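You operate a simulated robot arm through the tools that you are given. There is no shell and no other tool. Be economical: measure what you need, move in short steps, check, and stop when the job is done.

You are at the controls of a simulated two-armed robot. One attempt, no reset.

## Task
Label the small carton with the card's count and roll the label flat.
Fine: one label, in the printed frame and square; stamp and roller back in their places. Set down upright: label stamp.

It is judged by the outcome, as a careful person would: the job done as asked, and still so three seconds after it is handed in. It fails if anything else is knocked over, pushed out of place, dropped, spilled or broken.

## Robot
Two 7-joint arms with fingered hands on one trunk, on a base that drives. Base frame: it is fixed to the floor where the robot stands at the start and does not move with it; the origin is under the middle of the robot, x ahead of it, y to its left, z up; the surface under the hand at the start is at about z = 0.86. Readings come in m, rad, newtons and seconds.
The left shoulder is at the start at [0.03, 0.119, 1.269], the right one opposite. With the tool pointing down near the work surface each hand reaches from about 0.1 to 0.7 m from the robot's upright axis, wherever it stands, measured 20 degrees to its own side. Places, roughly: blue button [0.5, -0.1, 0.9]; green button [0.5, -0.2, 0.9]; roller cradle [0.8, -0.6, 0.9]; small flap [0.7, 0.2, 1]; small frame [0.7, 0.2, 1]; white flap [0.8, -2.2, 0.4]; yellow button [0.5, -0.3, 0.9]. Payload 3.8 kg a hand.
Tool frame (each hand has its own): the origin (TCP) lies between the finger pads and is the grasp point; the fingertips stand 0.025 m ahead of it; z points along the fingers, y is the line along which they close. Largest opening 0.088 m; the body of the gripper starts 0.029 m behind the TCP. The gripper is a hand of 4 fingers: y runs from the thumb to the fingers, the wrist lies at [-0.013, -0.106, -0.174] in the tool frame, and closing takes about 1.5 s.
Orientation is told as [roll, pitch, yaw] about the base's x, y, z axes, in that order, counted from this pose: with the fingers straight down and the wrist toward the robot, the tool's x, y and z point along [0, 1, 0], [1, 0, 0] and [0, 0, -1] of the base frame.

## Interface
- The arms move only by the tool move_arm. It takes "left_increments", "right_increments" or both (then of equal length, played together; a hand with none holds still); each is a list of rows, each a list of 7 numbers: the closure, from 0 (fully open) to 1 (shut), then the shift along the base's x, y, z in m, then the turn, a rotation vector about the base's x, y, z in rad. In form: [[hand, tx, ty, tz, ax, ay, az], ...]. A call has 1 to 12 rows; each row is the pose to reach, as a shift and turn from the pose commanded when the call began. A row lasts 0.2 s, in which the tool goes at most 0.05 m and 0.15 rad; a call with a longer step from one row to the next is refused whole, and so is a gripper value outside its range. Where a pose cannot be reached the arm comes as near as it can. A force on the tool above 40 N (or 10 N above the force at the start of the call, whichever is more), or a blocked arm, ends the call early, and 0.2 s more pass. Each finger travels about 0.153 m/s and halts on what it meets, pressing with about 23 N; the grip force reading is that of the motor and also rises with nothing between the fingers. The clock runs only during rows and for 0.2 s after the last one: add rows that repeat a pose to give the fingers time. The reply holds the time, the measured pose of the TCP, the force on the tool along the base axes, the opening and the grip force, in the units named above and with some noise, with the torque about the TCP (base axes, N m) and any sound that the robot's microphone picked up.
- Cameras (640 x 400 px; columns grow to the right, rows downward): "scene" is now at [0.0585, -0.0221, 1.8191]; the picture's right is [-0.25, -0.97, 0.00], its down [-0.70, 0.18, -0.69] and it looks along [0.67, -0.17, -0.72] (base axes); focal length 254 px, centre (320, 200). "left" rides on the left gripper at [-0.064, -0.083, -0.098] in its tool frame; the picture's right is [-0.62, -0.37, 0.69], its down [0.71, -0.63, 0.30] and it looks along [0.32, 0.68, 0.65] (tool axes); focal length 265 px, centre (320, 200). "right" rides on the right gripper at [0.064, -0.083, -0.098] in its tool frame; the picture's right is [-0.62, 0.37, -0.69], its down [-0.71, -0.63, 0.30] and it looks along [-0.32, 0.68, 0.65] (tool axes); focal length 265 px, centre (320, 200). There is no depth. A picture from a camera that has moved, and an enlarged one, comes with that camera's place and axes in the base frame and with its lens.
- capture(camera): a new picture of that camera. No time passes.
- lift_body(by): slides the trunk up (or, below 0, down) by that many m; the arms and the scene camera ride with it, the base frame stays. It gives what a move gives, with no picture.
- base_move(legs): drives the robot by 1 to 6 legs, each [ahead, left, turn to the left] in m, m and rad, along the robot's own axes; the way and the turn of a leg run together, so that a leg with both is an arc; at most 1.5 m and 3.142 rad a leg. The arms and the cameras ride along, it lands a little off, and it stops where it bumps. It gives what a move gives.
- preshape(shape, hand): the hand has 4 fingers and takes this shape, open, in about a second: jaw (thumb against the fingers, like two jaws); tri (thumb and two fingers); tip (a fingertip pinch); poke (one finger out to press); point (the index stretched); flat (the hand flat); cup (the hand cupped); fist (a fist). The gripper value then closes the fingers along that shape, each until it touches; the sizes above hold for jaw. It gives what a move gives, with no picture.
- turn_head(pan, tilt): turns the head with the scene camera to pan (to the left, within 2.094 rad either way) and tilt (down, from -0.506 to 1.204), counted from straight ahead of the robot. It gives what a move gives.
- close_up(camera, box): a new picture of the part [left, top, right, bottom] of that camera's present view, enlarged. No time passes.
- finish_job(): hands the job in; it is judged then, once.

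Work in short steps. Places have to be worked out from the pictures, the camera data and where the tool is seen: move nearer, look again, correct. Check each grasp and each placing, and mend what went wrong. You have 120 turns and 92 pictures in all, those below and enlarged ones among them. Open the grippers and draw the arms clear of the work before you hand the job in, unless the task says otherwise; then end with one line.

The tools are called after "Emit:" as name(argument=value, ...) on one line, values as JSON. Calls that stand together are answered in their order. move_arm: Moves the arms, as the interface text tells. Its arguments: {"type":"object","properties":{"left_increments":{"type":"array"},"right_increments":{"type":"array"}},"required":[]} The other tools are called the same way: lift_body (by) slides the trunk up or down; preshape (shape, hand) gives the hand a shape; base_move (legs) drives the base; turn_head (pan, tilt) turns the head that bears the scene camera; capture (camera) takes a picture; close_up (camera, box) takes an enlarged picture of a part of a camera's view; finish_job () hands the job in.

At the start:

```text
t: 0.0
left_position: [0.5885, 0.0478, 1.3536]
left_tool_rot: [-0.002, 0.001, 0.0]
left_contact_force: [0.8, -0.2, 0.5]
left_ft_torque: [-0.04, 0.02, -0.02]
left_grip_width: 0.0874
left_gripper_force: 0.1
left_shape: jaw
right_position: [0.4239, -0.3773, 1.3217]
right_tool_rot: [-0.001, -0.001, -0.002]
right_contact_force: [0.2, -0.6, 0.6]
right_ft_torque: [-0.03, -0.02, 0.02]
right_grip_width: 0.0875
right_gripper_force: 0.0
right_shape: jaw
trunk travel left (down, up): [-0.425, 0.165]
robot x, y, heading: [0.0002, -0.0018, -0.001]
head pan, tilt: [-0.25, 0.803]
```

scene: 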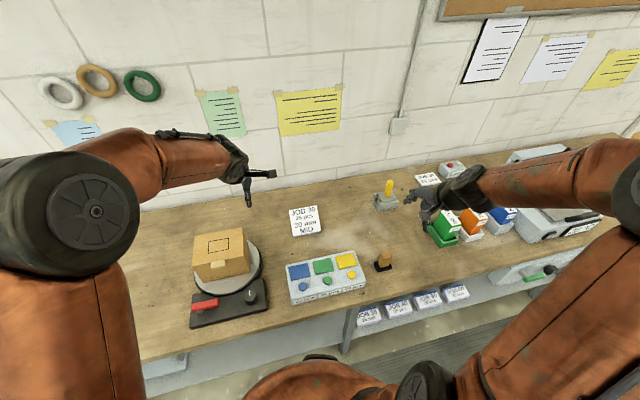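
right: 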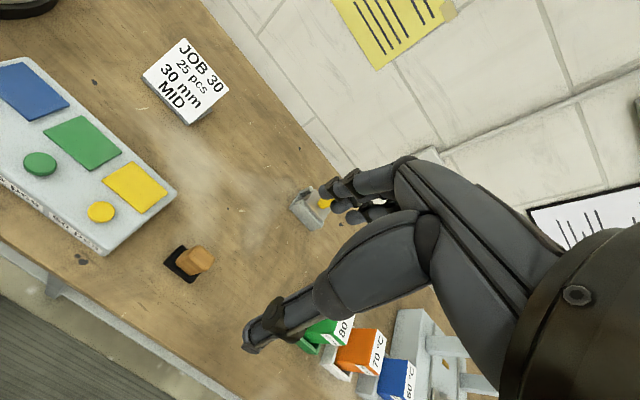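
left: 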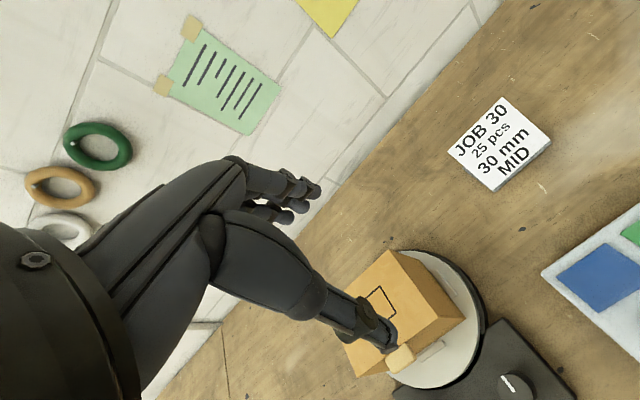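

The card reads JOB 30 / 25 pcs / 30 mm / MID. I'll look closer at the carton, the panel with buttons, the stamp and the roller.

Emit:
close_up(camera="scene", box=[180, 190, 420, 340])

Emit:
close_up(camera="scene", box=[340, 130, 600, 310])

Emit:
close_up(camera="right", box=[0, 20, 240, 260])

```text
2.67 times, centred on (300, 265) of scene
camera zoom: at [0.0585, -0.0221, 1.8191], right [-0.25, -0.97, 0.0], down [-0.7, 0.18, -0.69], along [0.67, -0.17, -0.72], focal length 676 px, centre (373, 27)
```

zoom: 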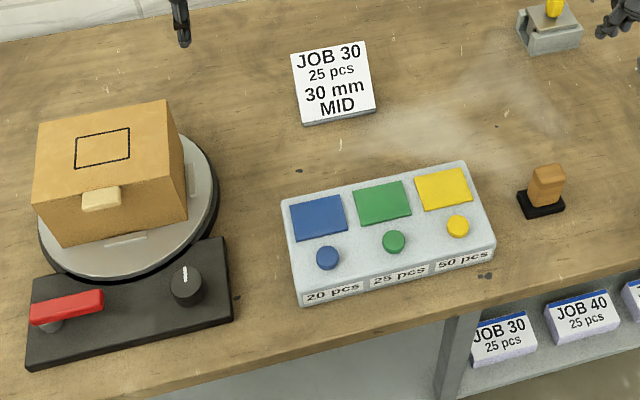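

```text
2.22 times, centred on (470, 220) of scene
camera zoom: at [0.0585, -0.0221, 1.8191], right [-0.25, -0.97, 0.0], down [-0.7, 0.18, -0.69], along [0.67, -0.17, -0.72], focal length 564 px, centre (-13, 156)
```

zoom: 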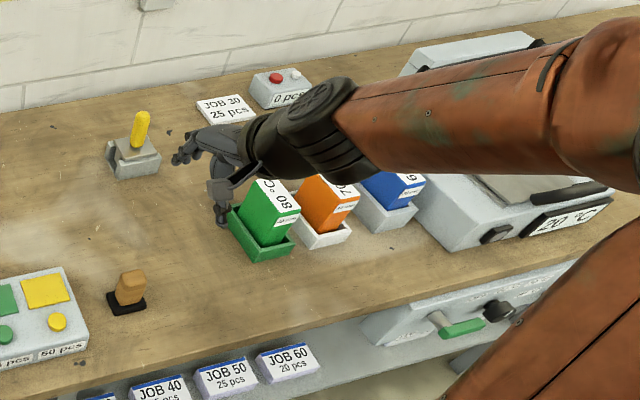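

```text
1.67 times, centred on (120, 140) of right
camera zoom: at [0.3391, -0.3146, 1.4204], right [0.37, -0.62, 0.69], down [-0.63, -0.71, -0.3], along [0.68, -0.32, -0.65], focal length 442 px, centre (653, 300)
```

zoom: 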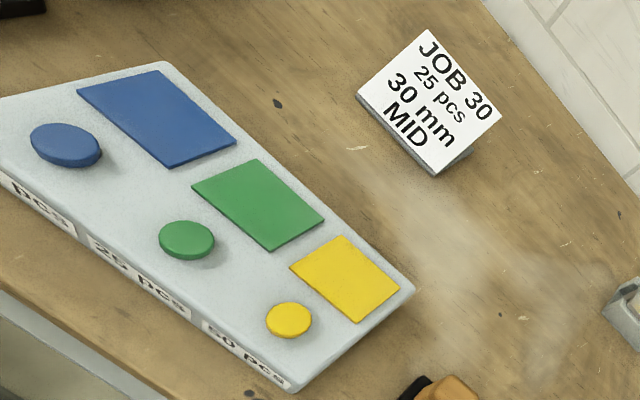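

Count is 25 → green. Stamp is near (0.51,-0.41), roller in its cradle near (0.82,-0.56), frame on the carton near (0.69,0.22). I'll look at stamp, roller and 25-pcs station more closely.

Emit:
close_up(camera="right", box=[140, 170, 360, 300])

Emit:
close_up(camera="scene", box=[360, 170, 420, 280])

Emit:
close_up(camera="scene", box=[180, 220, 280, 330])

```text
2.91 times, centred on (250, 235) of right
camera zoom: at [0.3391, -0.3146, 1.4204], right [0.37, -0.62, 0.69], down [-0.63, -0.71, -0.3], along [0.68, -0.32, -0.65], focal length 772 px, centre (524, 98)
```

zoom: 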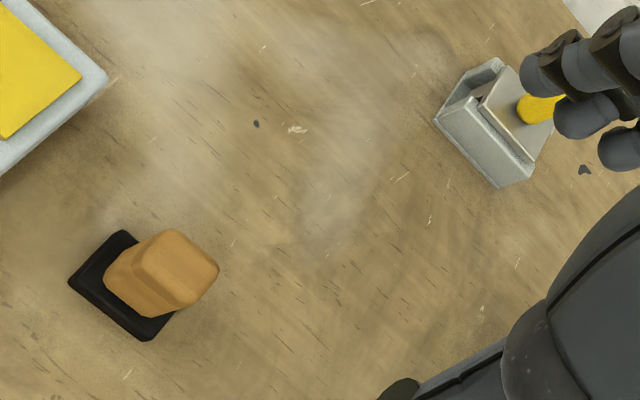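

```text
3.64 times, centred on (390, 225) of scene
camera zoom: at [0.0585, -0.0221, 1.8191], right [-0.25, -0.97, 0.0], down [-0.7, 0.18, -0.69], along [0.67, -0.17, -0.72], focal length 922 px, centre (66, 109)
```

zoom: 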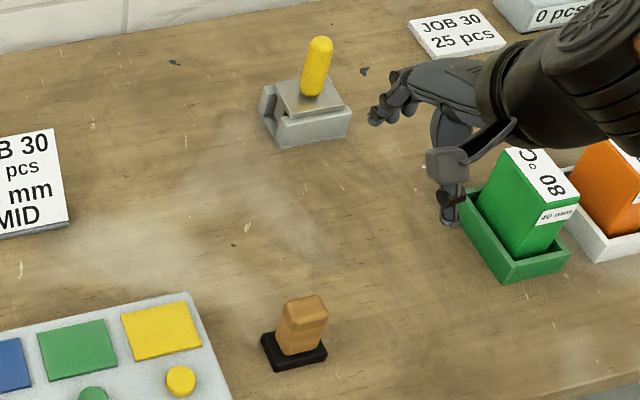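

```text
3.64 times, centred on (230, 275) of scene
camera zoom: at [0.0585, -0.0221, 1.8191], right [-0.25, -0.97, 0.0], down [-0.7, 0.18, -0.69], along [0.67, -0.17, -0.72], focal length 922 px, centre (647, -73)
```

zoom: 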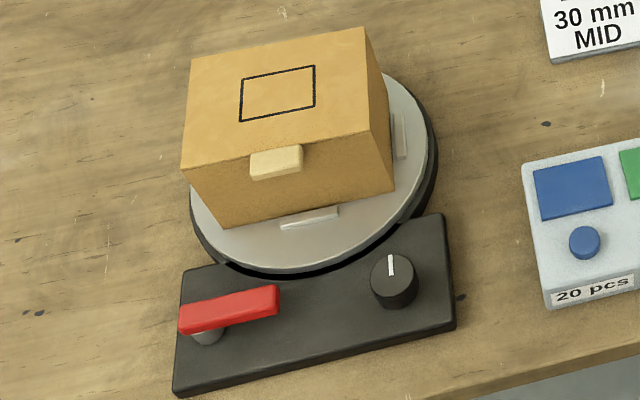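

The black stamp plate is about 0.045×0.062 with its long side along y, centred at (0.513,-0.406), and the frame is about square to the base. I'll shape the right hand to poke and go above the green button.

Emit:
preshape(hand="right", shape="poke")

Emit:
move_arm(right_increments=[[0, 0.012, 0.043, -0.01, 0, 0, 0], [0, 0.024, 0.086, -0.02, 0, 0, 0], [0, 0.036, 0.129, -0.03, 0, 0, 0], [0, 0.05, 0.172, -0.05, 0, 0, 0], [0, 0.064, 0.214, -0.07, 0, 0, 0], [0, 0.064, 0.214, -0.12, 0, 0, 0], [0, 0.064, 0.214, -0.17, 0, 0, 0], [0, 0.064, 0.214, -0.22, 0, 0, 0], [0, 0.064, 0.214, -0.26, 0, 0, 0], [0, 0.064, 0.214, -0.29, 0, 0, 0], [0, 0.064, 0.214, -0.29, 0, 0, 0]])

Emit:
capture(camera="right")

Emit:
capture(camera="scene")

```text
t: 0.9
left_position: [0.5897, 0.048, 1.3545]
left_tool_rot: [0.002, 0.001, 0.0]
left_contact_force: [0.7, -0.1, 0.0]
left_ft_torque: [-0.02, -0.02, 0.02]
left_grip_width: 0.0875
left_gripper_force: 0.1
left_shape: jaw
right_position: [0.4233, -0.3759, 1.3209]
right_tool_rot: [0.0, 0.0, -0.001]
right_contact_force: [0.1, 0.9, -0.1]
right_ft_torque: [0.02, 0.03, -0.04]
right_grip_width: 0.0
right_gripper_force: 0.0
right_shape: poke
trunk travel left (down, up): [-0.425, 0.165]
robot x, y, heading: [0.0028, 0.0019, -0.004]
head pan, tilt: [-0.25, 0.803]
```

```text
t: 3.3
left_position: [0.5888, 0.0484, 1.3536]
left_tool_rot: [0.001, 0.002, 0.0]
left_contact_force: [-0.4, -0.8, -0.3]
left_ft_torque: [0.0, 0.0, 0.01]
left_grip_width: 0.0875
left_gripper_force: 0.0
left_shape: jaw
right_position: [0.4871, -0.16, 1.0338]
right_tool_rot: [0.001, -0.001, 0.001]
right_contact_force: [-0.7, 0.1, 0.6]
right_ft_torque: [0.02, 0.03, -0.01]
right_grip_width: 0.0
right_gripper_force: 0.0
right_shape: poke
trunk travel left (down, up): [-0.425, 0.165]
robot x, y, heading: [-0.0012, 0.0015, 0.004]
head pan, tilt: [-0.25, 0.803]
```

```text
82 pictures are left
camera right: at [0.4034, -0.099, 1.1322], right [0.37, -0.62, 0.69], down [-0.63, -0.71, -0.3], along [0.68, -0.32, -0.65], focal length 265 px, centre (320, 200)
```

right: 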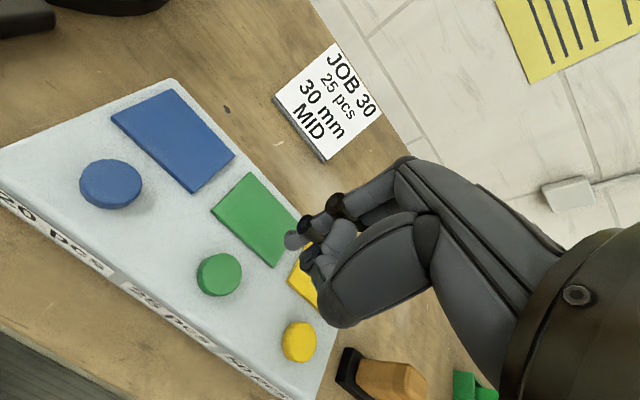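

```text
81 pictures are left
camera scene: at [0.0582, -0.0217, 1.8192], right [-0.25, -0.97, 0.0], down [-0.7, 0.18, -0.69], along [0.67, -0.17, -0.72], focal length 254 px, centre (320, 200)
```

scene: 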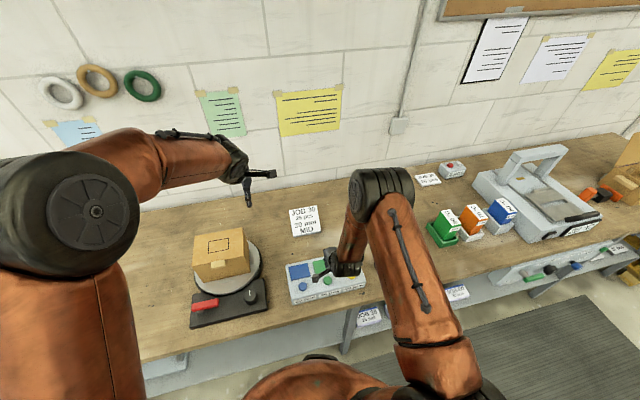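

The fingertip sits under the TCP at about (0.49,-0.157,1.009); the green button is at about (0.485,-0.162, ~0.905). Descending in small steps to press.

Emit:
move_arm(right_increments=[[0, -0.004, -0.003, -0.04, 0, 0, 0], [0, -0.004, -0.003, -0.075, 0, 0, 0], [0, -0.004, -0.003, -0.075, 0, 0, 0]])

Emit:
capture(camera="right")

```text
t: 4.1
left_position: [0.5884, 0.0489, 1.3535]
left_tool_rot: [-0.001, 0.0, -0.001]
left_contact_force: [-0.8, -0.6, 0.1]
left_ft_torque: [-0.03, -0.05, 0.02]
left_grip_width: 0.0877
left_gripper_force: 0.0
left_shape: jaw
right_position: [0.4835, -0.1652, 0.9576]
right_tool_rot: [-0.001, -0.001, 0.0]
right_contact_force: [0.7, -0.2, 2.0]
right_ft_torque: [0.01, -0.01, -0.01]
right_grip_width: 0.0
right_gripper_force: 0.0
right_shape: poke
trunk travel left (down, up): [-0.425, 0.165]
robot x, y, heading: [-0.0001, -0.001, 0.001]
head pan, tilt: [-0.25, 0.803]
```

```text
80 pictures are left
camera right: at [0.3985, -0.1032, 1.0557], right [0.37, -0.62, 0.69], down [-0.63, -0.71, -0.31], along [0.68, -0.32, -0.65], focal length 265 px, centre (320, 200)
```

right: 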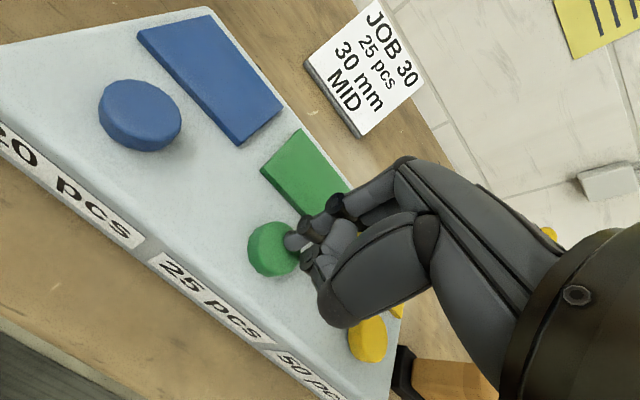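

The finger is over the button's edge and nearly touching. I'll shift slightly toward its centre and press down slowly.

Emit:
move_arm(right_increments=[[0, -0.002, 0.003, -0.006, 0, 0, 0], [0, -0.002, 0.003, -0.012, 0, 0, 0], [0, -0.002, 0.003, -0.018, 0, 0, 0], [0, -0.002, 0.003, -0.024, 0, 0, 0], [0, -0.002, 0.003, -0.03, 0, 0, 0], [0, -0.002, 0.003, -0.034, 0, 0, 0]])

Emit:
capture(camera="right")

```text
t: 4.8
left_position: [0.5853, 0.0483, 1.3548]
left_tool_rot: [-0.001, -0.004, -0.001]
left_contact_force: [0.4, 0.9, -0.1]
left_ft_torque: [-0.02, 0.02, -0.01]
left_grip_width: 0.0875
left_gripper_force: 0.1
left_shape: jaw
right_position: [0.4876, -0.1626, 0.9509]
right_tool_rot: [0.0, -0.024, -0.002]
right_contact_force: [-3.0, 0.8, 28.9]
right_ft_torque: [0.05, 0.0, -0.02]
right_grip_width: 0.0
right_gripper_force: 0.1
right_shape: poke
trunk travel left (down, up): [-0.425, 0.165]
robot x, y, heading: [0.0025, 0.0009, -0.002]
head pan, tilt: [-0.25, 0.803]
heard: click
stopped in row 3 (right hand): the force on the tool passed its limit at 44 N (the readings are from after the stop); the commanded pose is now the measured one
```

```text
79 pictures are left
camera right: at [0.4002, -0.0999, 1.0476], right [0.35, -0.62, 0.7], down [-0.62, -0.71, -0.32], along [0.7, -0.33, -0.64], focal length 265 px, centre (320, 200)
```

right: 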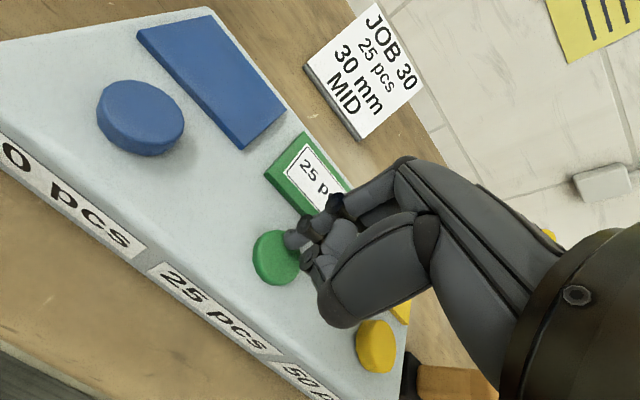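

The click brought a "25 pcs" label onto the green pad. Rising, reshaping to jaw, and moving over to the stamp.

Emit:
move_arm(right_increments=[[0, 0, 0, 0.05, 0, 0, 0], [0, 0, 0, 0.1, 0, 0, 0], [0, 0, -0.02, 0.145, 0, 0.024, 0], [0, 0, -0.065, 0.155, 0, 0.024, 0], [0, 0, -0.11, 0.155, 0, 0.024, 0], [0, -0.005, -0.155, 0.155, 0, 0.024, 0], [0, -0.01, -0.2, 0.155, 0, 0.024, 0], [0, -0.01, -0.243, 0.155, 0, 0.024, 0], [0, -0.01, -0.243, 0.155, 0, 0.024, 0]])

Emit:
preshape(hand="right", shape="jaw")

Emit:
capture(camera="right")

Emit:
close_up(camera="scene", box=[280, 240, 420, 310])

```text
t: 6.8
left_position: [0.5888, 0.0487, 1.3532]
left_tool_rot: [0.0, -0.001, 0.001]
left_contact_force: [-0.2, 0.0, 0.0]
left_ft_torque: [0.02, 0.01, 0.0]
left_grip_width: 0.0874
left_gripper_force: 0.1
left_shape: jaw
right_position: [0.4762, -0.4077, 1.0992]
right_tool_rot: [-0.002, 0.011, -0.001]
right_contact_force: [-0.3, 0.5, 0.2]
right_ft_torque: [0.0, 0.0, 0.01]
right_grip_width: 0.0
right_gripper_force: 0.1
right_shape: poke
trunk travel left (down, up): [-0.425, 0.165]
robot x, y, heading: [0.0014, 0.0024, -0.002]
head pan, tilt: [-0.25, 0.803]
```

```text
t: 7.7
left_position: [0.5884, 0.0474, 1.3545]
left_tool_rot: [-0.001, 0.0, 0.0]
left_contact_force: [-0.3, -0.1, 0.0]
left_ft_torque: [0.0, 0.01, -0.02]
left_grip_width: 0.0876
left_gripper_force: 0.1
left_shape: jaw
right_position: [0.4764, -0.4078, 1.1009]
right_tool_rot: [0.001, 0.011, -0.003]
right_contact_force: [0.1, -0.4, 0.8]
right_ft_torque: [0.04, 0.02, 0.0]
right_grip_width: 0.0879
right_gripper_force: 0.0
right_shape: jaw
trunk travel left (down, up): [-0.425, 0.165]
robot x, y, heading: [-0.0008, -0.0006, 0.002]
head pan, tilt: [-0.25, 0.803]
```

```text
78 pictures are left
camera right: at [0.3927, -0.3459, 1.1992], right [0.37, -0.62, 0.69], down [-0.63, -0.71, -0.3], along [0.68, -0.33, -0.66], focal length 265 px, centre (320, 200)
```

right: 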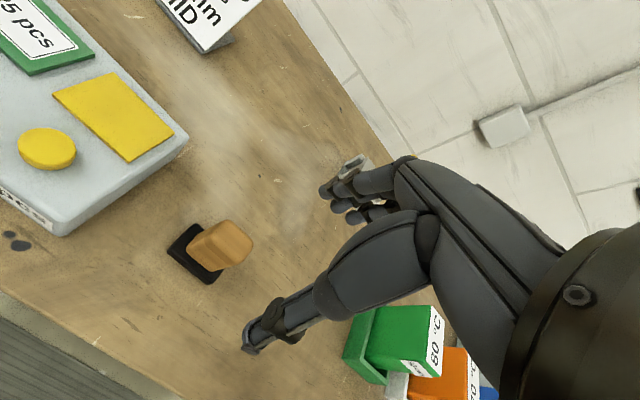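

```text
4.57 times, centred on (350, 275) of scene
camera zoom: at [0.0584, -0.0225, 1.8191], right [-0.25, -0.97, 0.0], down [-0.7, 0.18, -0.69], along [0.67, -0.17, -0.72], focal length 1159 px, centre (183, -143)
```

zoom: 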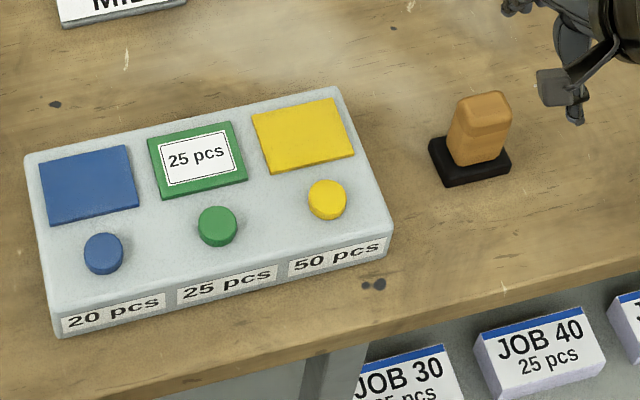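

The label is out on the green pad. The stamp plate is centred at (0.515,-0.408) with its handle top near z 0.965. I'll line up above it and lower until the fingertips are just above the handle.

Emit:
move_arm(right_increments=[[0, 0.02, 0, 0, 0, -0.011, 0], [0, 0.039, 0, -0.03, 0, -0.011, 0], [0, 0.039, 0, -0.06, 0, -0.011, 0], [0, 0.039, 0, -0.09, 0, -0.011, 0], [0, 0.039, 0, -0.09, 0, -0.011, 0]])

Emit:
capture(camera="right")

Emit:
close_up(camera="scene", box=[330, 200, 470, 290])

```text
t: 8.9
left_position: [0.5887, 0.0477, 1.3535]
left_tool_rot: [0.0, -0.002, 0.002]
left_contact_force: [-0.7, 0.3, 0.2]
left_ft_torque: [0.0, 0.0, 0.0]
left_grip_width: 0.0874
left_gripper_force: 0.0
left_shape: jaw
right_position: [0.5132, -0.4081, 1.0122]
right_tool_rot: [0.0, -0.001, -0.002]
right_contact_force: [1.0, 0.6, 0.1]
right_ft_torque: [0.01, 0.01, -0.03]
right_grip_width: 0.088
right_gripper_force: 0.1
right_shape: jaw
trunk travel left (down, up): [-0.425, 0.165]
robot x, y, heading: [0.0009, -0.0024, -0.001]
head pan, tilt: [-0.25, 0.803]
```

```text
76 pictures are left
camera right: at [0.4292, -0.3457, 1.1108], right [0.37, -0.62, 0.69], down [-0.63, -0.71, -0.3], along [0.68, -0.33, -0.65], focal length 265 px, centre (320, 200)
```

right: 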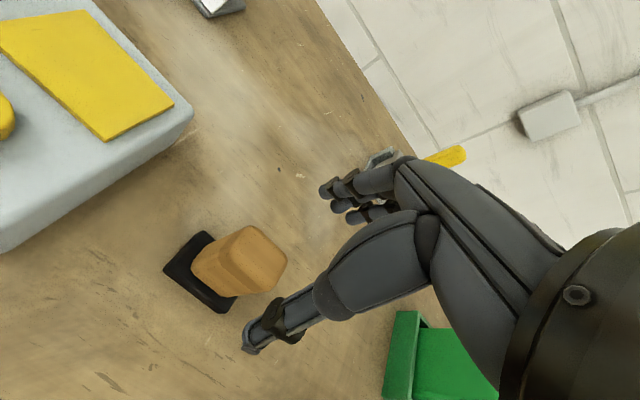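

```text
4.44 times, centred on (400, 245) of scene
camera zoom: at [0.0585, -0.022, 1.8192], right [-0.25, -0.97, 0.0], down [-0.7, 0.18, -0.69], along [0.67, -0.17, -0.72], focal length 1127 px, centre (-36, 0)
```

zoom: 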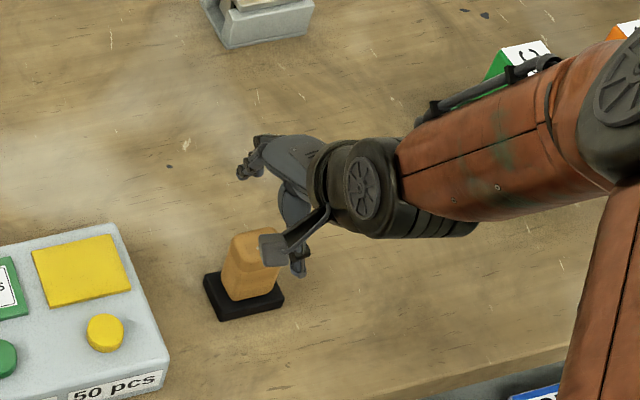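

Stamp centre confirmed at (0.516,-0.409), handle top z≈0.95. Lowering the TCP to z≈0.935 around the handle.

Emit:
move_arm(right_increments=[[0, 0.003, -0.001, -0.03, 0, 0, 0], [0, 0.003, -0.001, -0.055, 0, 0, 0], [0, 0.003, -0.001, -0.077, 0, 0, 0], [0, 0.003, -0.001, -0.077, 0, 0, 0]])

Emit:
capture(camera="right")

```text
t: 9.9
left_position: [0.5889, 0.047, 1.3533]
left_tool_rot: [0.002, 0.0, 0.0]
left_contact_force: [-0.2, 1.5, 0.7]
left_ft_torque: [-0.01, 0.02, 0.02]
left_grip_width: 0.0875
left_gripper_force: 0.1
left_shape: jaw
right_position: [0.5172, -0.408, 0.9341]
right_tool_rot: [0.0, 0.001, -0.002]
right_contact_force: [0.3, 0.6, -0.2]
right_ft_torque: [-0.02, 0.0, -0.02]
right_grip_width: 0.088
right_gripper_force: 0.0
right_shape: jaw
trunk travel left (down, up): [-0.425, 0.165]
robot x, y, heading: [-0.002, -0.0008, -0.001]
head pan, tilt: [-0.25, 0.803]
```

```text
74 pictures are left
camera right: at [0.4333, -0.3457, 1.0333], right [0.37, -0.62, 0.69], down [-0.63, -0.71, -0.3], along [0.68, -0.33, -0.65], focal length 265 px, centre (320, 200)
```

right: 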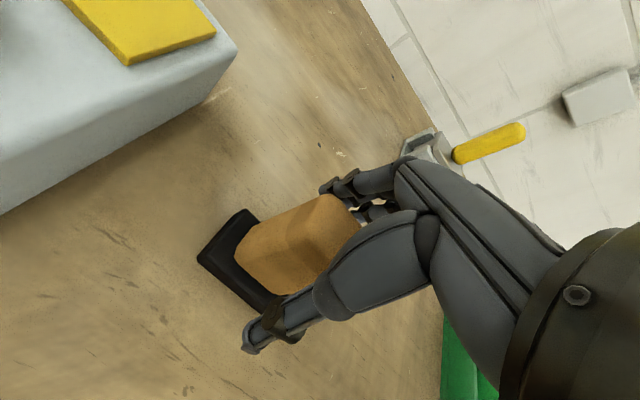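

The handle is between thumb and fingers. Closing the grip.

Emit:
move_arm(right_increments=[[0.3, 0, 0, 0, 0, 0, 0], [0.6, 0, 0, 0, 0, 0, 0], [1, 0, 0, 0, 0, 0, 0], [1, 0, 0, 0, 0, 0, 0], [1, 0, 0, 0, 0, 0, 0], [1, 0, 0, 0, 0, 0, 0], [1, 0, 0, 0, 0, 0, 0], [1, 0, 0, 0, 0, 0, 0]])

Emit:
capture(camera="right")

```text
t: 11.7
left_position: [0.589, 0.0481, 1.3536]
left_tool_rot: [0.0, 0.0, 0.0]
left_contact_force: [-0.4, 0.6, -0.7]
left_ft_torque: [0.04, 0.04, 0.06]
left_grip_width: 0.0878
left_gripper_force: 0.1
left_shape: jaw
right_position: [0.5177, -0.4081, 0.9344]
right_tool_rot: [0.001, 0.0, -0.002]
right_contact_force: [-0.3, 0.8, 0.3]
right_ft_torque: [0.0, -0.01, 0.06]
right_grip_width: 0.0263
right_gripper_force: 23.4
right_shape: jaw
trunk travel left (down, up): [-0.425, 0.165]
robot x, y, heading: [-0.0024, -0.0002, -0.001]
head pan, tilt: [-0.25, 0.803]
```

```text
73 pictures are left
camera right: at [0.4333, -0.3458, 1.0335], right [0.37, -0.62, 0.69], down [-0.63, -0.71, -0.3], along [0.68, -0.33, -0.65], focal length 265 px, centre (320, 200)
```

right: 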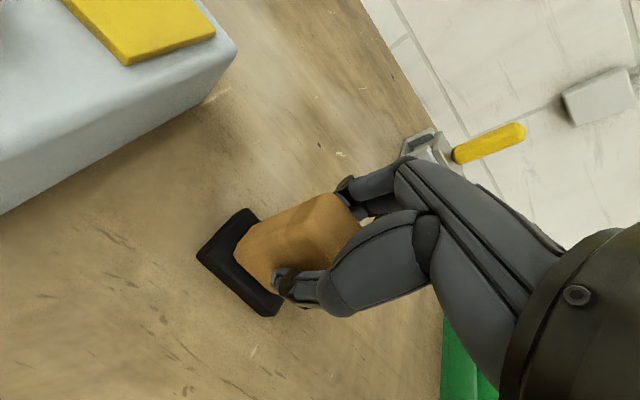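

Grip holds at 0.026 m. Stamp home is TCP (0.5177,-0.408,0.9344). Lifting it and carrying it toward the green pad.

Emit:
move_arm(right_increments=[[1, 0, 0, 0.03, 0, 0, 0], [1, 0, 0, 0.07, 0, 0, 0], [1, 0, 0, 0.11, 0, 0, 0], [1, 0, 0.045, 0.11, 0, 0, 0], [1, 0.005, 0.09, 0.11, 0, 0, 0], [1, 0.01, 0.135, 0.11, 0, 0, 0], [1, 0.02, 0.18, 0.11, 0, 0, 0], [1, 0.025, 0.21, 0.11, 0, 0, 0], [1, 0.025, 0.21, 0.11, 0, 0, 0]])

Emit:
capture(camera="right")

Emit:
close_up(camera="scene", box=[270, 200, 430, 300])

```text
t: 13.7
left_position: [0.5892, 0.0473, 1.3547]
left_tool_rot: [0.0, -0.002, 0.001]
left_contact_force: [-0.4, -0.1, 1.0]
left_ft_torque: [0.02, -0.01, -0.01]
left_grip_width: 0.0875
left_gripper_force: 0.0
left_shape: jaw
right_position: [0.5417, -0.199, 1.0425]
right_tool_rot: [0.001, 0.0, -0.001]
right_contact_force: [0.5, -0.4, -2.6]
right_ft_torque: [0.0, -0.03, -0.04]
right_grip_width: 0.0267
right_gripper_force: 22.9
right_shape: jaw
trunk travel left (down, up): [-0.425, 0.165]
robot x, y, heading: [0.0007, -0.0004, -0.002]
head pan, tilt: [-0.25, 0.803]
```

```text
72 pictures are left
camera right: at [0.4568, -0.1367, 1.142], right [0.37, -0.62, 0.69], down [-0.63, -0.71, -0.3], along [0.68, -0.33, -0.65], focal length 265 px, centre (320, 200)
```

right: 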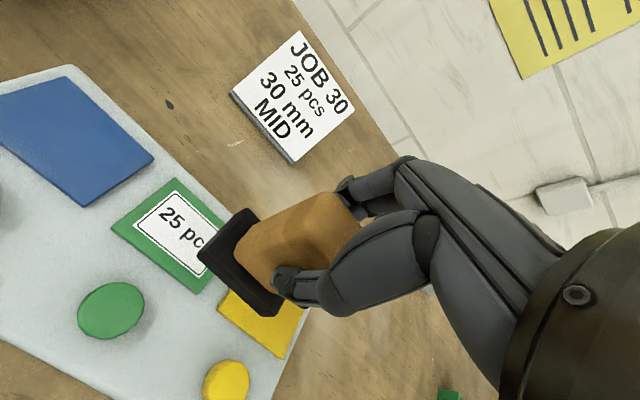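

```text
4.00 times, centred on (350, 250) of scene
camera zoom: at [0.0587, -0.0233, 1.8191], right [-0.25, -0.97, 0.0], down [-0.7, 0.18, -0.69], along [0.67, -0.17, -0.72], focal length 1014 px, centre (200, 0)
```

zoom: 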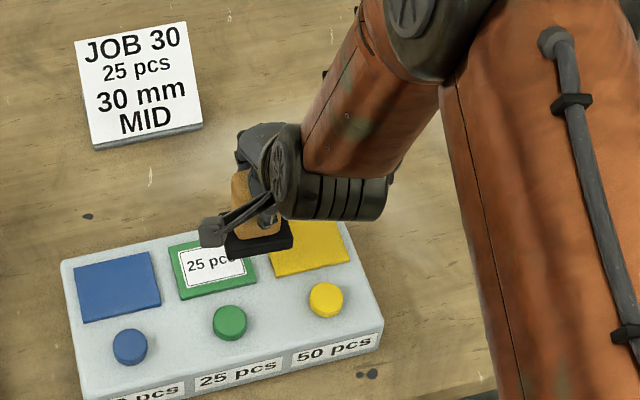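

From the wrist view the label is centred near (0.549,-0.160) with yaw ≈0, and stamp is centred on the TCP within about 1 mm. Moving over the label and lowering partway for a check.

Emit:
move_arm(right_increments=[[1, 0.004, 0.02, 0, 0, 0, 0], [1, 0.008, 0.039, 0, 0, 0, 0], [1, 0.008, 0.039, -0.02, 0, 0, 0], [1, 0.008, 0.039, -0.03, 0, 0, 0], [1, 0.008, 0.039, -0.03, 0, 0, 0]])

Emit:
capture(camera="right")

Emit:
close_up(camera="scene", box=[280, 230, 380, 310])

```text
t: 14.9
left_position: [0.5899, 0.0482, 1.3541]
left_tool_rot: [0.001, -0.001, 0.0]
left_contact_force: [-0.6, 0.1, 0.0]
left_ft_torque: [-0.02, 0.01, -0.01]
left_grip_width: 0.0878
left_gripper_force: 0.0
left_shape: jaw
right_position: [0.55, -0.1595, 1.0144]
right_tool_rot: [0.003, 0.001, -0.002]
right_contact_force: [-0.2, -0.6, -1.7]
right_ft_torque: [0.0, 0.01, -0.02]
right_grip_width: 0.0266
right_gripper_force: 23.0
right_shape: jaw
trunk travel left (down, up): [-0.425, 0.165]
robot x, y, heading: [0.0004, 0.002, 0.003]
head pan, tilt: [-0.25, 0.803]
```

```text
70 pictures are left
camera right: at [0.4661, -0.0963, 1.1127], right [0.37, -0.62, 0.69], down [-0.63, -0.71, -0.3], along [0.68, -0.33, -0.65], focal length 265 px, centre (320, 200)
```

right: 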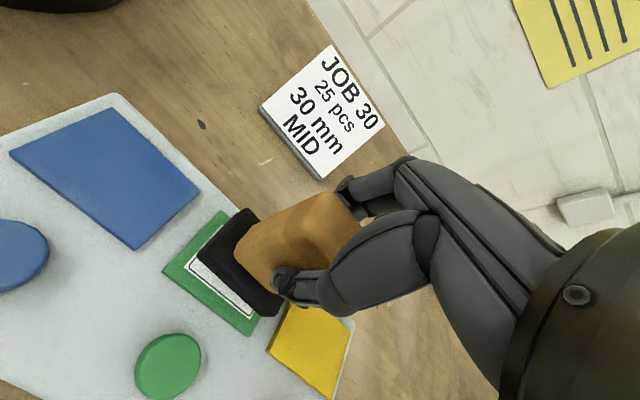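

```text
5.00 times, centred on (330, 270) of scene
camera zoom: at [0.0587, -0.0221, 1.8191], right [-0.25, -0.97, 0.0], down [-0.7, 0.18, -0.69], along [0.67, -0.17, -0.72], focal length 1268 px, centre (270, -150)
```

zoom: 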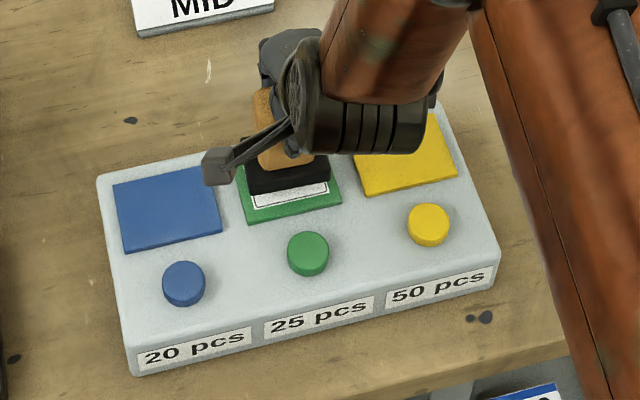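

Alignment looks good: stamp edge runs parallel to the label. Pressing down gently until contact.

Emit:
move_arm(right_increments=[[1, 0, 0, -0.01, 0, 0, 0], [1, 0, 0, -0.018, 0, 0, 0], [1, 0, 0, -0.023, 0, 0, 0], [1, 0, 0, -0.027, 0, 0, 0], [1, 0, 0, -0.031, 0, 0, 0], [1, 0, 0, -0.034, 0, 0, 0], [1, 0, 0, -0.037, 0, 0, 0], [1, 0, 0, -0.04, 0, 0, 0]])

Emit:
capture(camera="right")

```text
t: 15.8
left_position: [0.5856, 0.0476, 1.3549]
left_tool_rot: [0.001, -0.004, -0.001]
left_contact_force: [-0.4, 0.3, -0.4]
left_ft_torque: [0.0, 0.01, 0.02]
left_grip_width: 0.0875
left_gripper_force: 0.1
left_shape: jaw
right_position: [0.5528, -0.1579, 0.9976]
right_tool_rot: [-0.002, -0.018, -0.006]
right_contact_force: [-10.8, -2.4, 25.9]
right_ft_torque: [-0.04, 0.46, -0.03]
right_grip_width: 0.0299
right_gripper_force: 22.9
right_shape: jaw
trunk travel left (down, up): [-0.425, 0.165]
robot x, y, heading: [-0.0014, -0.0035, -0.001]
head pan, tilt: [-0.25, 0.803]
stopped in row 4 (right hand): the force on the tool passed its limit at 42 N (the readings are from after the stop); the commanded pose is now the measured one
```

```text
68 pictures are left
camera right: at [0.4674, -0.0957, 1.0947], right [0.35, -0.62, 0.7], down [-0.63, -0.71, -0.32], along [0.69, -0.33, -0.64], focal length 265 px, centre (320, 200)
```

right: 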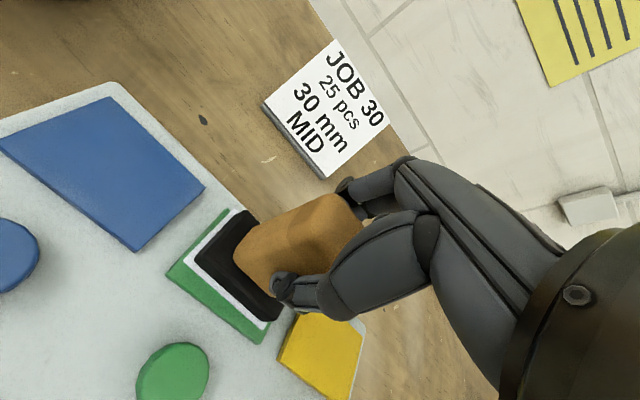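

Contact at 42 N, but a strip of the label shows on the near side, so the stamp is about 6 mm too far. Lift slightly and look whether the label stuck.

Emit:
move_arm(right_increments=[[1, 0, 0, 0.02, 0, 0.01, 0], [1, -0.002, 0, 0.045, 0, 0.018, 0.003], [1, -0.002, 0, 0.045, 0, 0.018, 0.003]])

Emit:
capture(camera="right")

Emit:
close_up(camera="scene", box=[280, 230, 380, 310])

```text
t: 16.6
left_position: [0.5889, 0.0489, 1.3545]
left_tool_rot: [0.001, -0.002, 0.002]
left_contact_force: [0.6, 0.6, 0.0]
left_ft_torque: [-0.01, 0.02, 0.04]
left_grip_width: 0.0878
left_gripper_force: 0.1
left_shape: jaw
right_position: [0.553, -0.1596, 1.0388]
right_tool_rot: [-0.002, 0.005, -0.001]
right_contact_force: [-0.2, -0.5, -2.8]
right_ft_torque: [-0.01, -0.02, -0.03]
right_grip_width: 0.0275
right_gripper_force: 22.4
right_shape: jaw
trunk travel left (down, up): [-0.425, 0.165]
robot x, y, heading: [0.0034, 0.0021, 0.002]
head pan, tilt: [-0.25, 0.803]
```

```text
67 pictures are left
camera right: at [0.4691, -0.097, 1.138], right [0.37, -0.62, 0.69], down [-0.63, -0.71, -0.3], along [0.68, -0.33, -0.66], focal length 265 px, centre (320, 200)
```

right: 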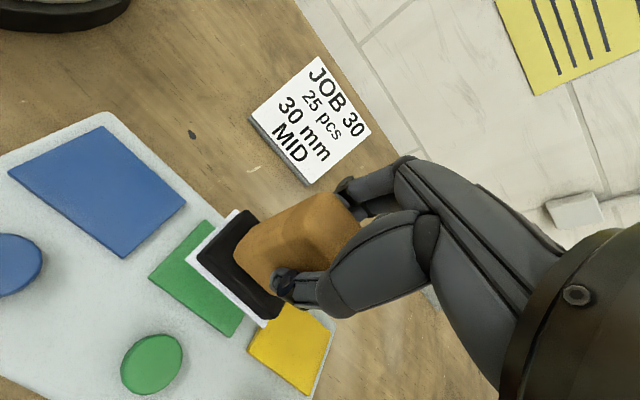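

```text
5.00 times, centred on (330, 270) of scene
camera zoom: at [0.0598, -0.0225, 1.819], right [-0.25, -0.97, 0.0], down [-0.7, 0.18, -0.69], along [0.67, -0.17, -0.72], focal length 1268 px, centre (270, -150)
```

zoom: 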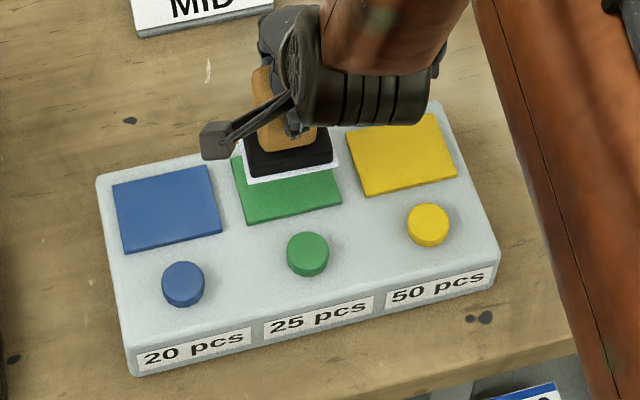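

The label came up with the stamp (its pad is clear), offset toward the robot. I'll measure its corners relative to the hand.

Emit:
close_up(camera="right", box=[160, 190, 320, 340])

```text
2.67 times, centred on (240, 265) of right
camera zoom: at [0.4691, -0.097, 1.138], right [0.37, -0.62, 0.69], down [-0.63, -0.71, -0.3], along [0.68, -0.33, -0.66], focal length 708 px, centre (533, 27)
```

zoom: 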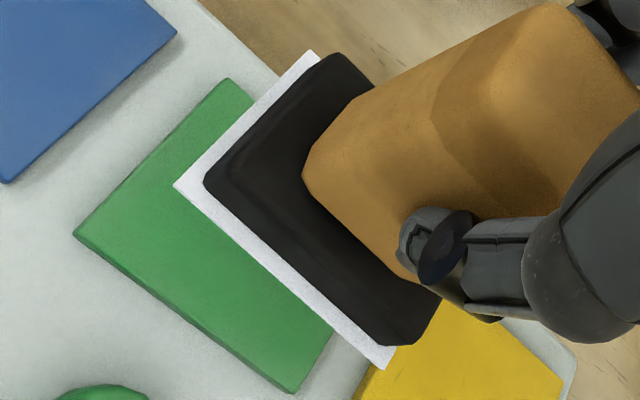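

The label seems a little tilted relative to before; I'll take tight zooms from the head to check whether the stamp shifted in the grip.

Emit:
close_up(camera="scene", box=[306, 230, 356, 270])

```text
10.00 times, centred on (331, 250) of scene
camera zoom: at [0.0598, -0.0225, 1.819], right [-0.25, -0.97, 0.0], down [-0.7, 0.18, -0.69], along [0.67, -0.17, -0.72], focal length 2536 px, centre (210, -300)
```

zoom: 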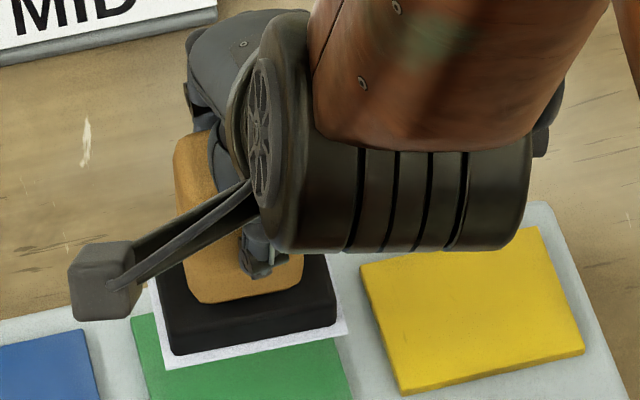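

The label sticks to the stamp, about 70×50 mm, sitting ~4 mm nearer than the TCP. Raising the hand high, then driving left so the right arm can reach the carton.

Emit:
move_arm(right_increments=[[1, -0.01, 0, 0.05, 0, 0, 0], [1, -0.02, -0.01, 0.1, 0, 0, 0], [1, -0.03, -0.02, 0.15, 0, 0, 0], [1, -0.04, -0.03, 0.2, 0, 0, 0], [1, -0.05, -0.04, 0.22, 0, 0, 0], [1, -0.05, -0.04, 0.22, 0, 0, 0]])

Emit:
base_move(legs=[[0, 0.42, 0]])

Emit:
turn_head(pan=-0.25, tilt=0.95)

Emit:
capture(camera="scene")

Emit:
capture(camera="right")

```text
refused: row 1 steps farther than a row can; nothing moved
```

```text
t: 19.0
left_position: [0.5883, 0.43, 1.3551]
left_tool_rot: [-0.002, -0.002, -0.005]
left_contact_force: [0.3, -0.1, -0.5]
left_ft_torque: [-0.01, -0.02, -0.03]
left_grip_width: 0.0876
left_gripper_force: 0.0
left_shape: jaw
right_position: [0.5545, 0.2119, 1.0435]
right_tool_rot: [-0.015, -0.01, -0.025]
right_contact_force: [-4.9, -11.1, 11.4]
right_ft_torque: [-0.1, -0.38, -0.31]
right_grip_width: 0.0268
right_gripper_force: 22.6
right_shape: jaw
trunk travel left (down, up): [-0.425, 0.165]
robot x, y, heading: [-0.0012, 0.3851, -0.005]
head pan, tilt: [-0.25, 0.803]
stopped in leg 1: the force on the tool passed its limit at 46 N (the readings are from after the stop); the commanded pose is now the measured one
```

```text
t: 19.7
left_position: [0.5867, 0.4281, 1.3547]
left_tool_rot: [0.0, -0.002, -0.005]
left_contact_force: [-0.9, 0.6, -0.4]
left_ft_torque: [0.01, 0.01, -0.02]
left_grip_width: 0.0875
left_gripper_force: 0.0
left_shape: jaw
right_position: [0.5539, 0.2121, 1.0438]
right_tool_rot: [-0.008, -0.008, -0.019]
right_contact_force: [-6.2, -11.0, 10.9]
right_ft_torque: [-0.11, -0.46, -0.37]
right_grip_width: 0.0268
right_gripper_force: 23.3
right_shape: jaw
trunk travel left (down, up): [-0.425, 0.165]
robot x, y, heading: [-0.0001, 0.3798, -0.01]
head pan, tilt: [-0.25, 0.949]
```

```text
63 pictures are left
camera scene: at [0.0476, 0.3617, 1.8081], right [-0.25, -0.97, 0.0], down [-0.79, 0.2, -0.58], along [0.57, -0.15, -0.81], focal length 254 px, centre (320, 200)
```

scene: 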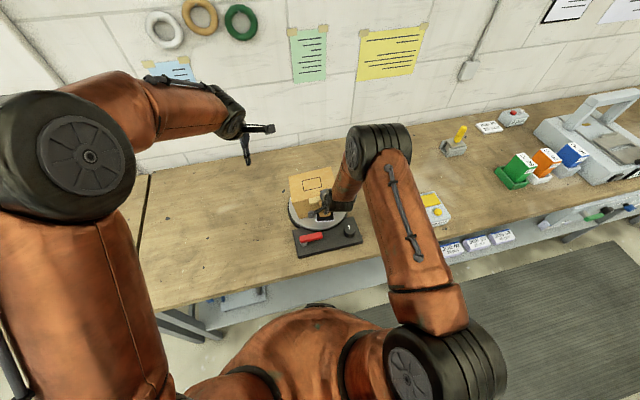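

```text
62 pictures are left
camera right: at [0.4697, 0.2768, 1.1411], right [0.35, -0.62, 0.7], down [-0.64, -0.7, -0.3], along [0.68, -0.34, -0.64], focal length 265 px, centre (320, 200)
```

right: 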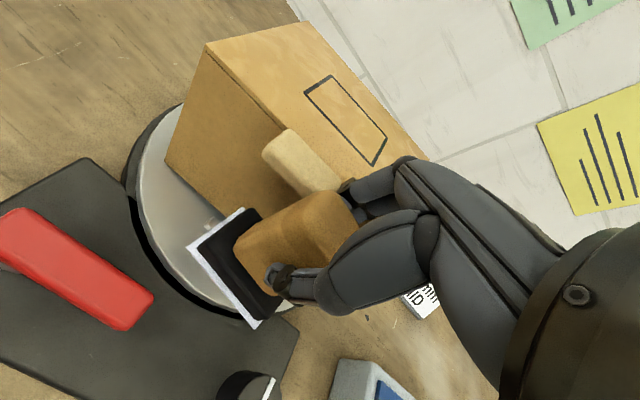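

The lift was refused (step slightly too long) yet the base drove, so the hand now touches the carton's front. I'll back off toward the robot (-x, -y) gently before doing anything else.

Emit:
move_arm(right_increments=[[1, -0.01, -0.005, 0, 0, 0, 0], [1, -0.025, -0.008, 0, 0, 0, 0], [1, -0.045, -0.01, 0, 0, 0, 0], [1, -0.07, -0.01, 0, 0, 0, 0], [1, -0.07, -0.01, 0, 0, 0, 0]])

Emit:
capture(camera="right")

Emit:
close_up(camera="scene", box=[270, 150, 390, 270])

```text
t: 20.9
left_position: [0.5898, 0.4281, 1.3555]
left_tool_rot: [0.0, 0.0, -0.005]
left_contact_force: [-0.4, 0.2, -0.7]
left_ft_torque: [-0.04, 0.01, 0.0]
left_grip_width: 0.0876
left_gripper_force: 0.0
left_shape: jaw
right_position: [0.4846, 0.2047, 1.0412]
right_tool_rot: [-0.009, -0.004, -0.016]
right_contact_force: [-1.1, 0.1, -1.4]
right_ft_torque: [-0.03, -0.02, -0.04]
right_grip_width: 0.027
right_gripper_force: 23.3
right_shape: jaw
trunk travel left (down, up): [-0.425, 0.165]
robot x, y, heading: [-0.0005, 0.3827, -0.005]
head pan, tilt: [-0.25, 0.949]
```

```text
61 pictures are left
camera right: at [0.4014, 0.2695, 1.1395], right [0.35, -0.62, 0.7], down [-0.64, -0.71, -0.3], along [0.68, -0.34, -0.65], focal length 265 px, centre (320, 200)
```

right: 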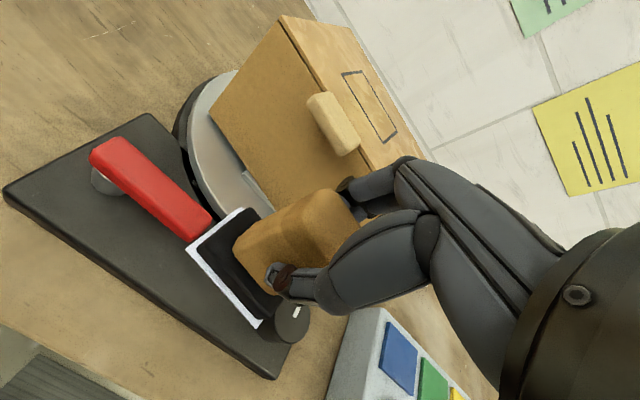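

```text
3.33 times, centred on (330, 210) of scene
camera zoom: at [0.0512, 0.3626, 1.8079], right [-0.25, -0.97, 0.0], down [-0.79, 0.2, -0.58], along [0.56, -0.15, -0.81], focal length 845 px, centre (287, 167)
```

zoom: 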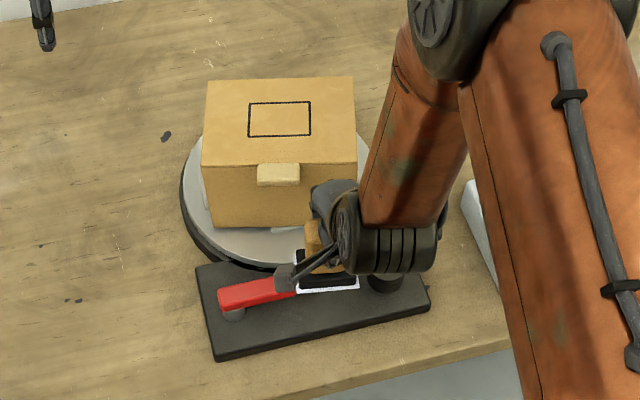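

Carton is still upright on its turntable but the table has turned about 10° clockwise (frame yaw ≈ -11°). I'll raise the hand clear above everything first.

Emit:
move_arm(right_increments=[[1, 0, 0, 0.045, 0, 0, 0], [1, 0, 0, 0.09, 0, 0, 0], [1, 0, 0, 0.135, 0, 0, 0.016], [1, 0.02, 0, 0.165, 0, 0, 0.016], [1, 0.06, 0, 0.165, 0, 0, 0.016], [1, 0.06, 0, 0.165, 0, 0, 0.016]])

Emit:
capture(camera="right")

Emit:
close_up(camera="right", box=[160, 190, 320, 340])

```text
t: 22.3
left_position: [0.5876, 0.4282, 1.355]
left_tool_rot: [0.0, 0.0, -0.005]
left_contact_force: [-0.4, -0.2, -0.1]
left_ft_torque: [0.02, -0.04, 0.01]
left_grip_width: 0.0876
left_gripper_force: 0.0
left_shape: jaw
right_position: [0.5467, 0.2043, 1.2082]
right_tool_rot: [-0.008, -0.005, -0.002]
right_contact_force: [-0.1, 0.0, -2.1]
right_ft_torque: [-0.01, -0.01, 0.01]
right_grip_width: 0.0268
right_gripper_force: 23.1
right_shape: jaw
trunk travel left (down, up): [-0.425, 0.165]
robot x, y, heading: [-0.0039, 0.379, -0.001]
head pan, tilt: [-0.25, 0.949]
```

```text
59 pictures are left
camera right: at [0.4619, 0.2675, 1.305], right [0.36, -0.61, 0.7], down [-0.63, -0.72, -0.3], along [0.69, -0.33, -0.65], focal length 265 px, centre (320, 200)
```

right: 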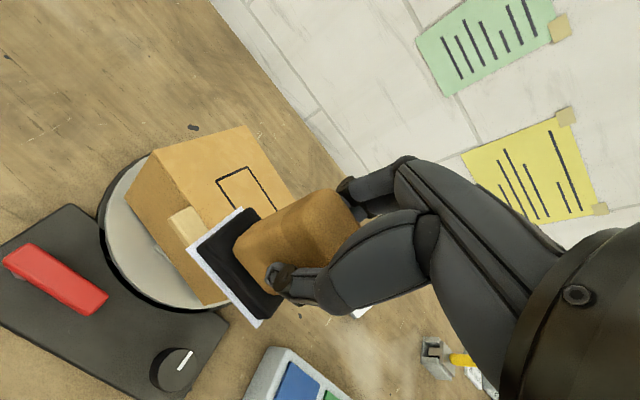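

```text
2.67 times, centred on (240, 265) of right
camera zoom: at [0.4619, 0.2675, 1.305], right [0.36, -0.61, 0.7], down [-0.63, -0.72, -0.3], along [0.69, -0.33, -0.65], focal length 708 px, centre (533, 27)
```

zoom: 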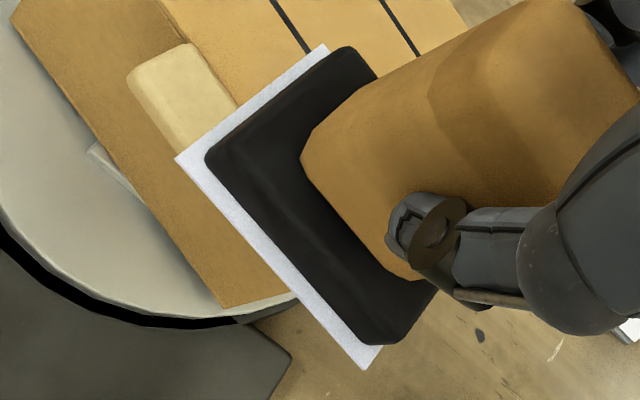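

The stamp pivoted about -7° in the grip (label yaw ≈ -8.5° vs. the hand), still level, which nearly matches the turned carton. To measure the frame precisely I'll shift right and lower so that it's unobstructed.

Emit:
move_arm(right_increments=[[1, 0.01, -0.03, -0.02, 0.008, 0.005, 0], [1, 0.03, -0.06, -0.04, 0.008, 0.005, 0], [1, 0.05, -0.07, -0.06, 0.008, 0.005, 0], [1, 0.05, -0.07, -0.06, 0.008, 0.005, 0]])

Emit:
close_up(camera="right", box=[100, 40, 340, 190])

```text
t: 23.3
left_position: [0.5883, 0.4275, 1.3534]
left_tool_rot: [0.001, 0.001, -0.006]
left_contact_force: [-0.3, -0.5, -0.4]
left_ft_torque: [0.05, 0.03, -0.01]
left_grip_width: 0.0881
left_gripper_force: 0.0
left_shape: jaw
right_position: [0.5939, 0.1351, 1.1465]
right_tool_rot: [-0.001, -0.001, -0.003]
right_contact_force: [-0.4, 0.0, -0.7]
right_ft_torque: [-0.03, -0.01, -0.02]
right_grip_width: 0.0265
right_gripper_force: 23.3
right_shape: jaw
trunk travel left (down, up): [-0.425, 0.165]
robot x, y, heading: [0.0037, 0.3847, -0.002]
head pan, tilt: [-0.25, 0.949]
```

```text
2.67 times, centred on (220, 115) of right
camera zoom: at [0.5101, 0.1975, 1.2443], right [0.37, -0.62, 0.69], down [-0.63, -0.71, -0.3], along [0.68, -0.33, -0.65], focal length 708 px, centre (587, 427)
```

zoom: 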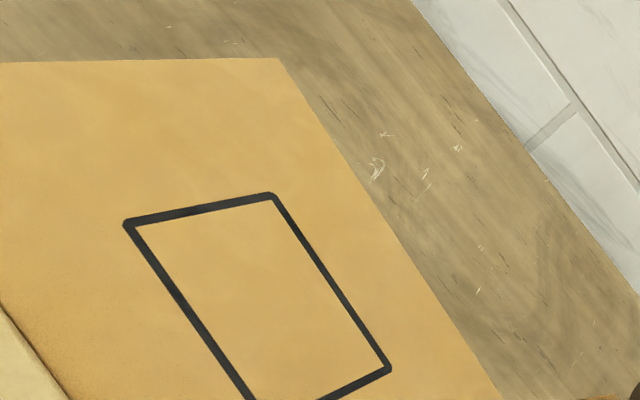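

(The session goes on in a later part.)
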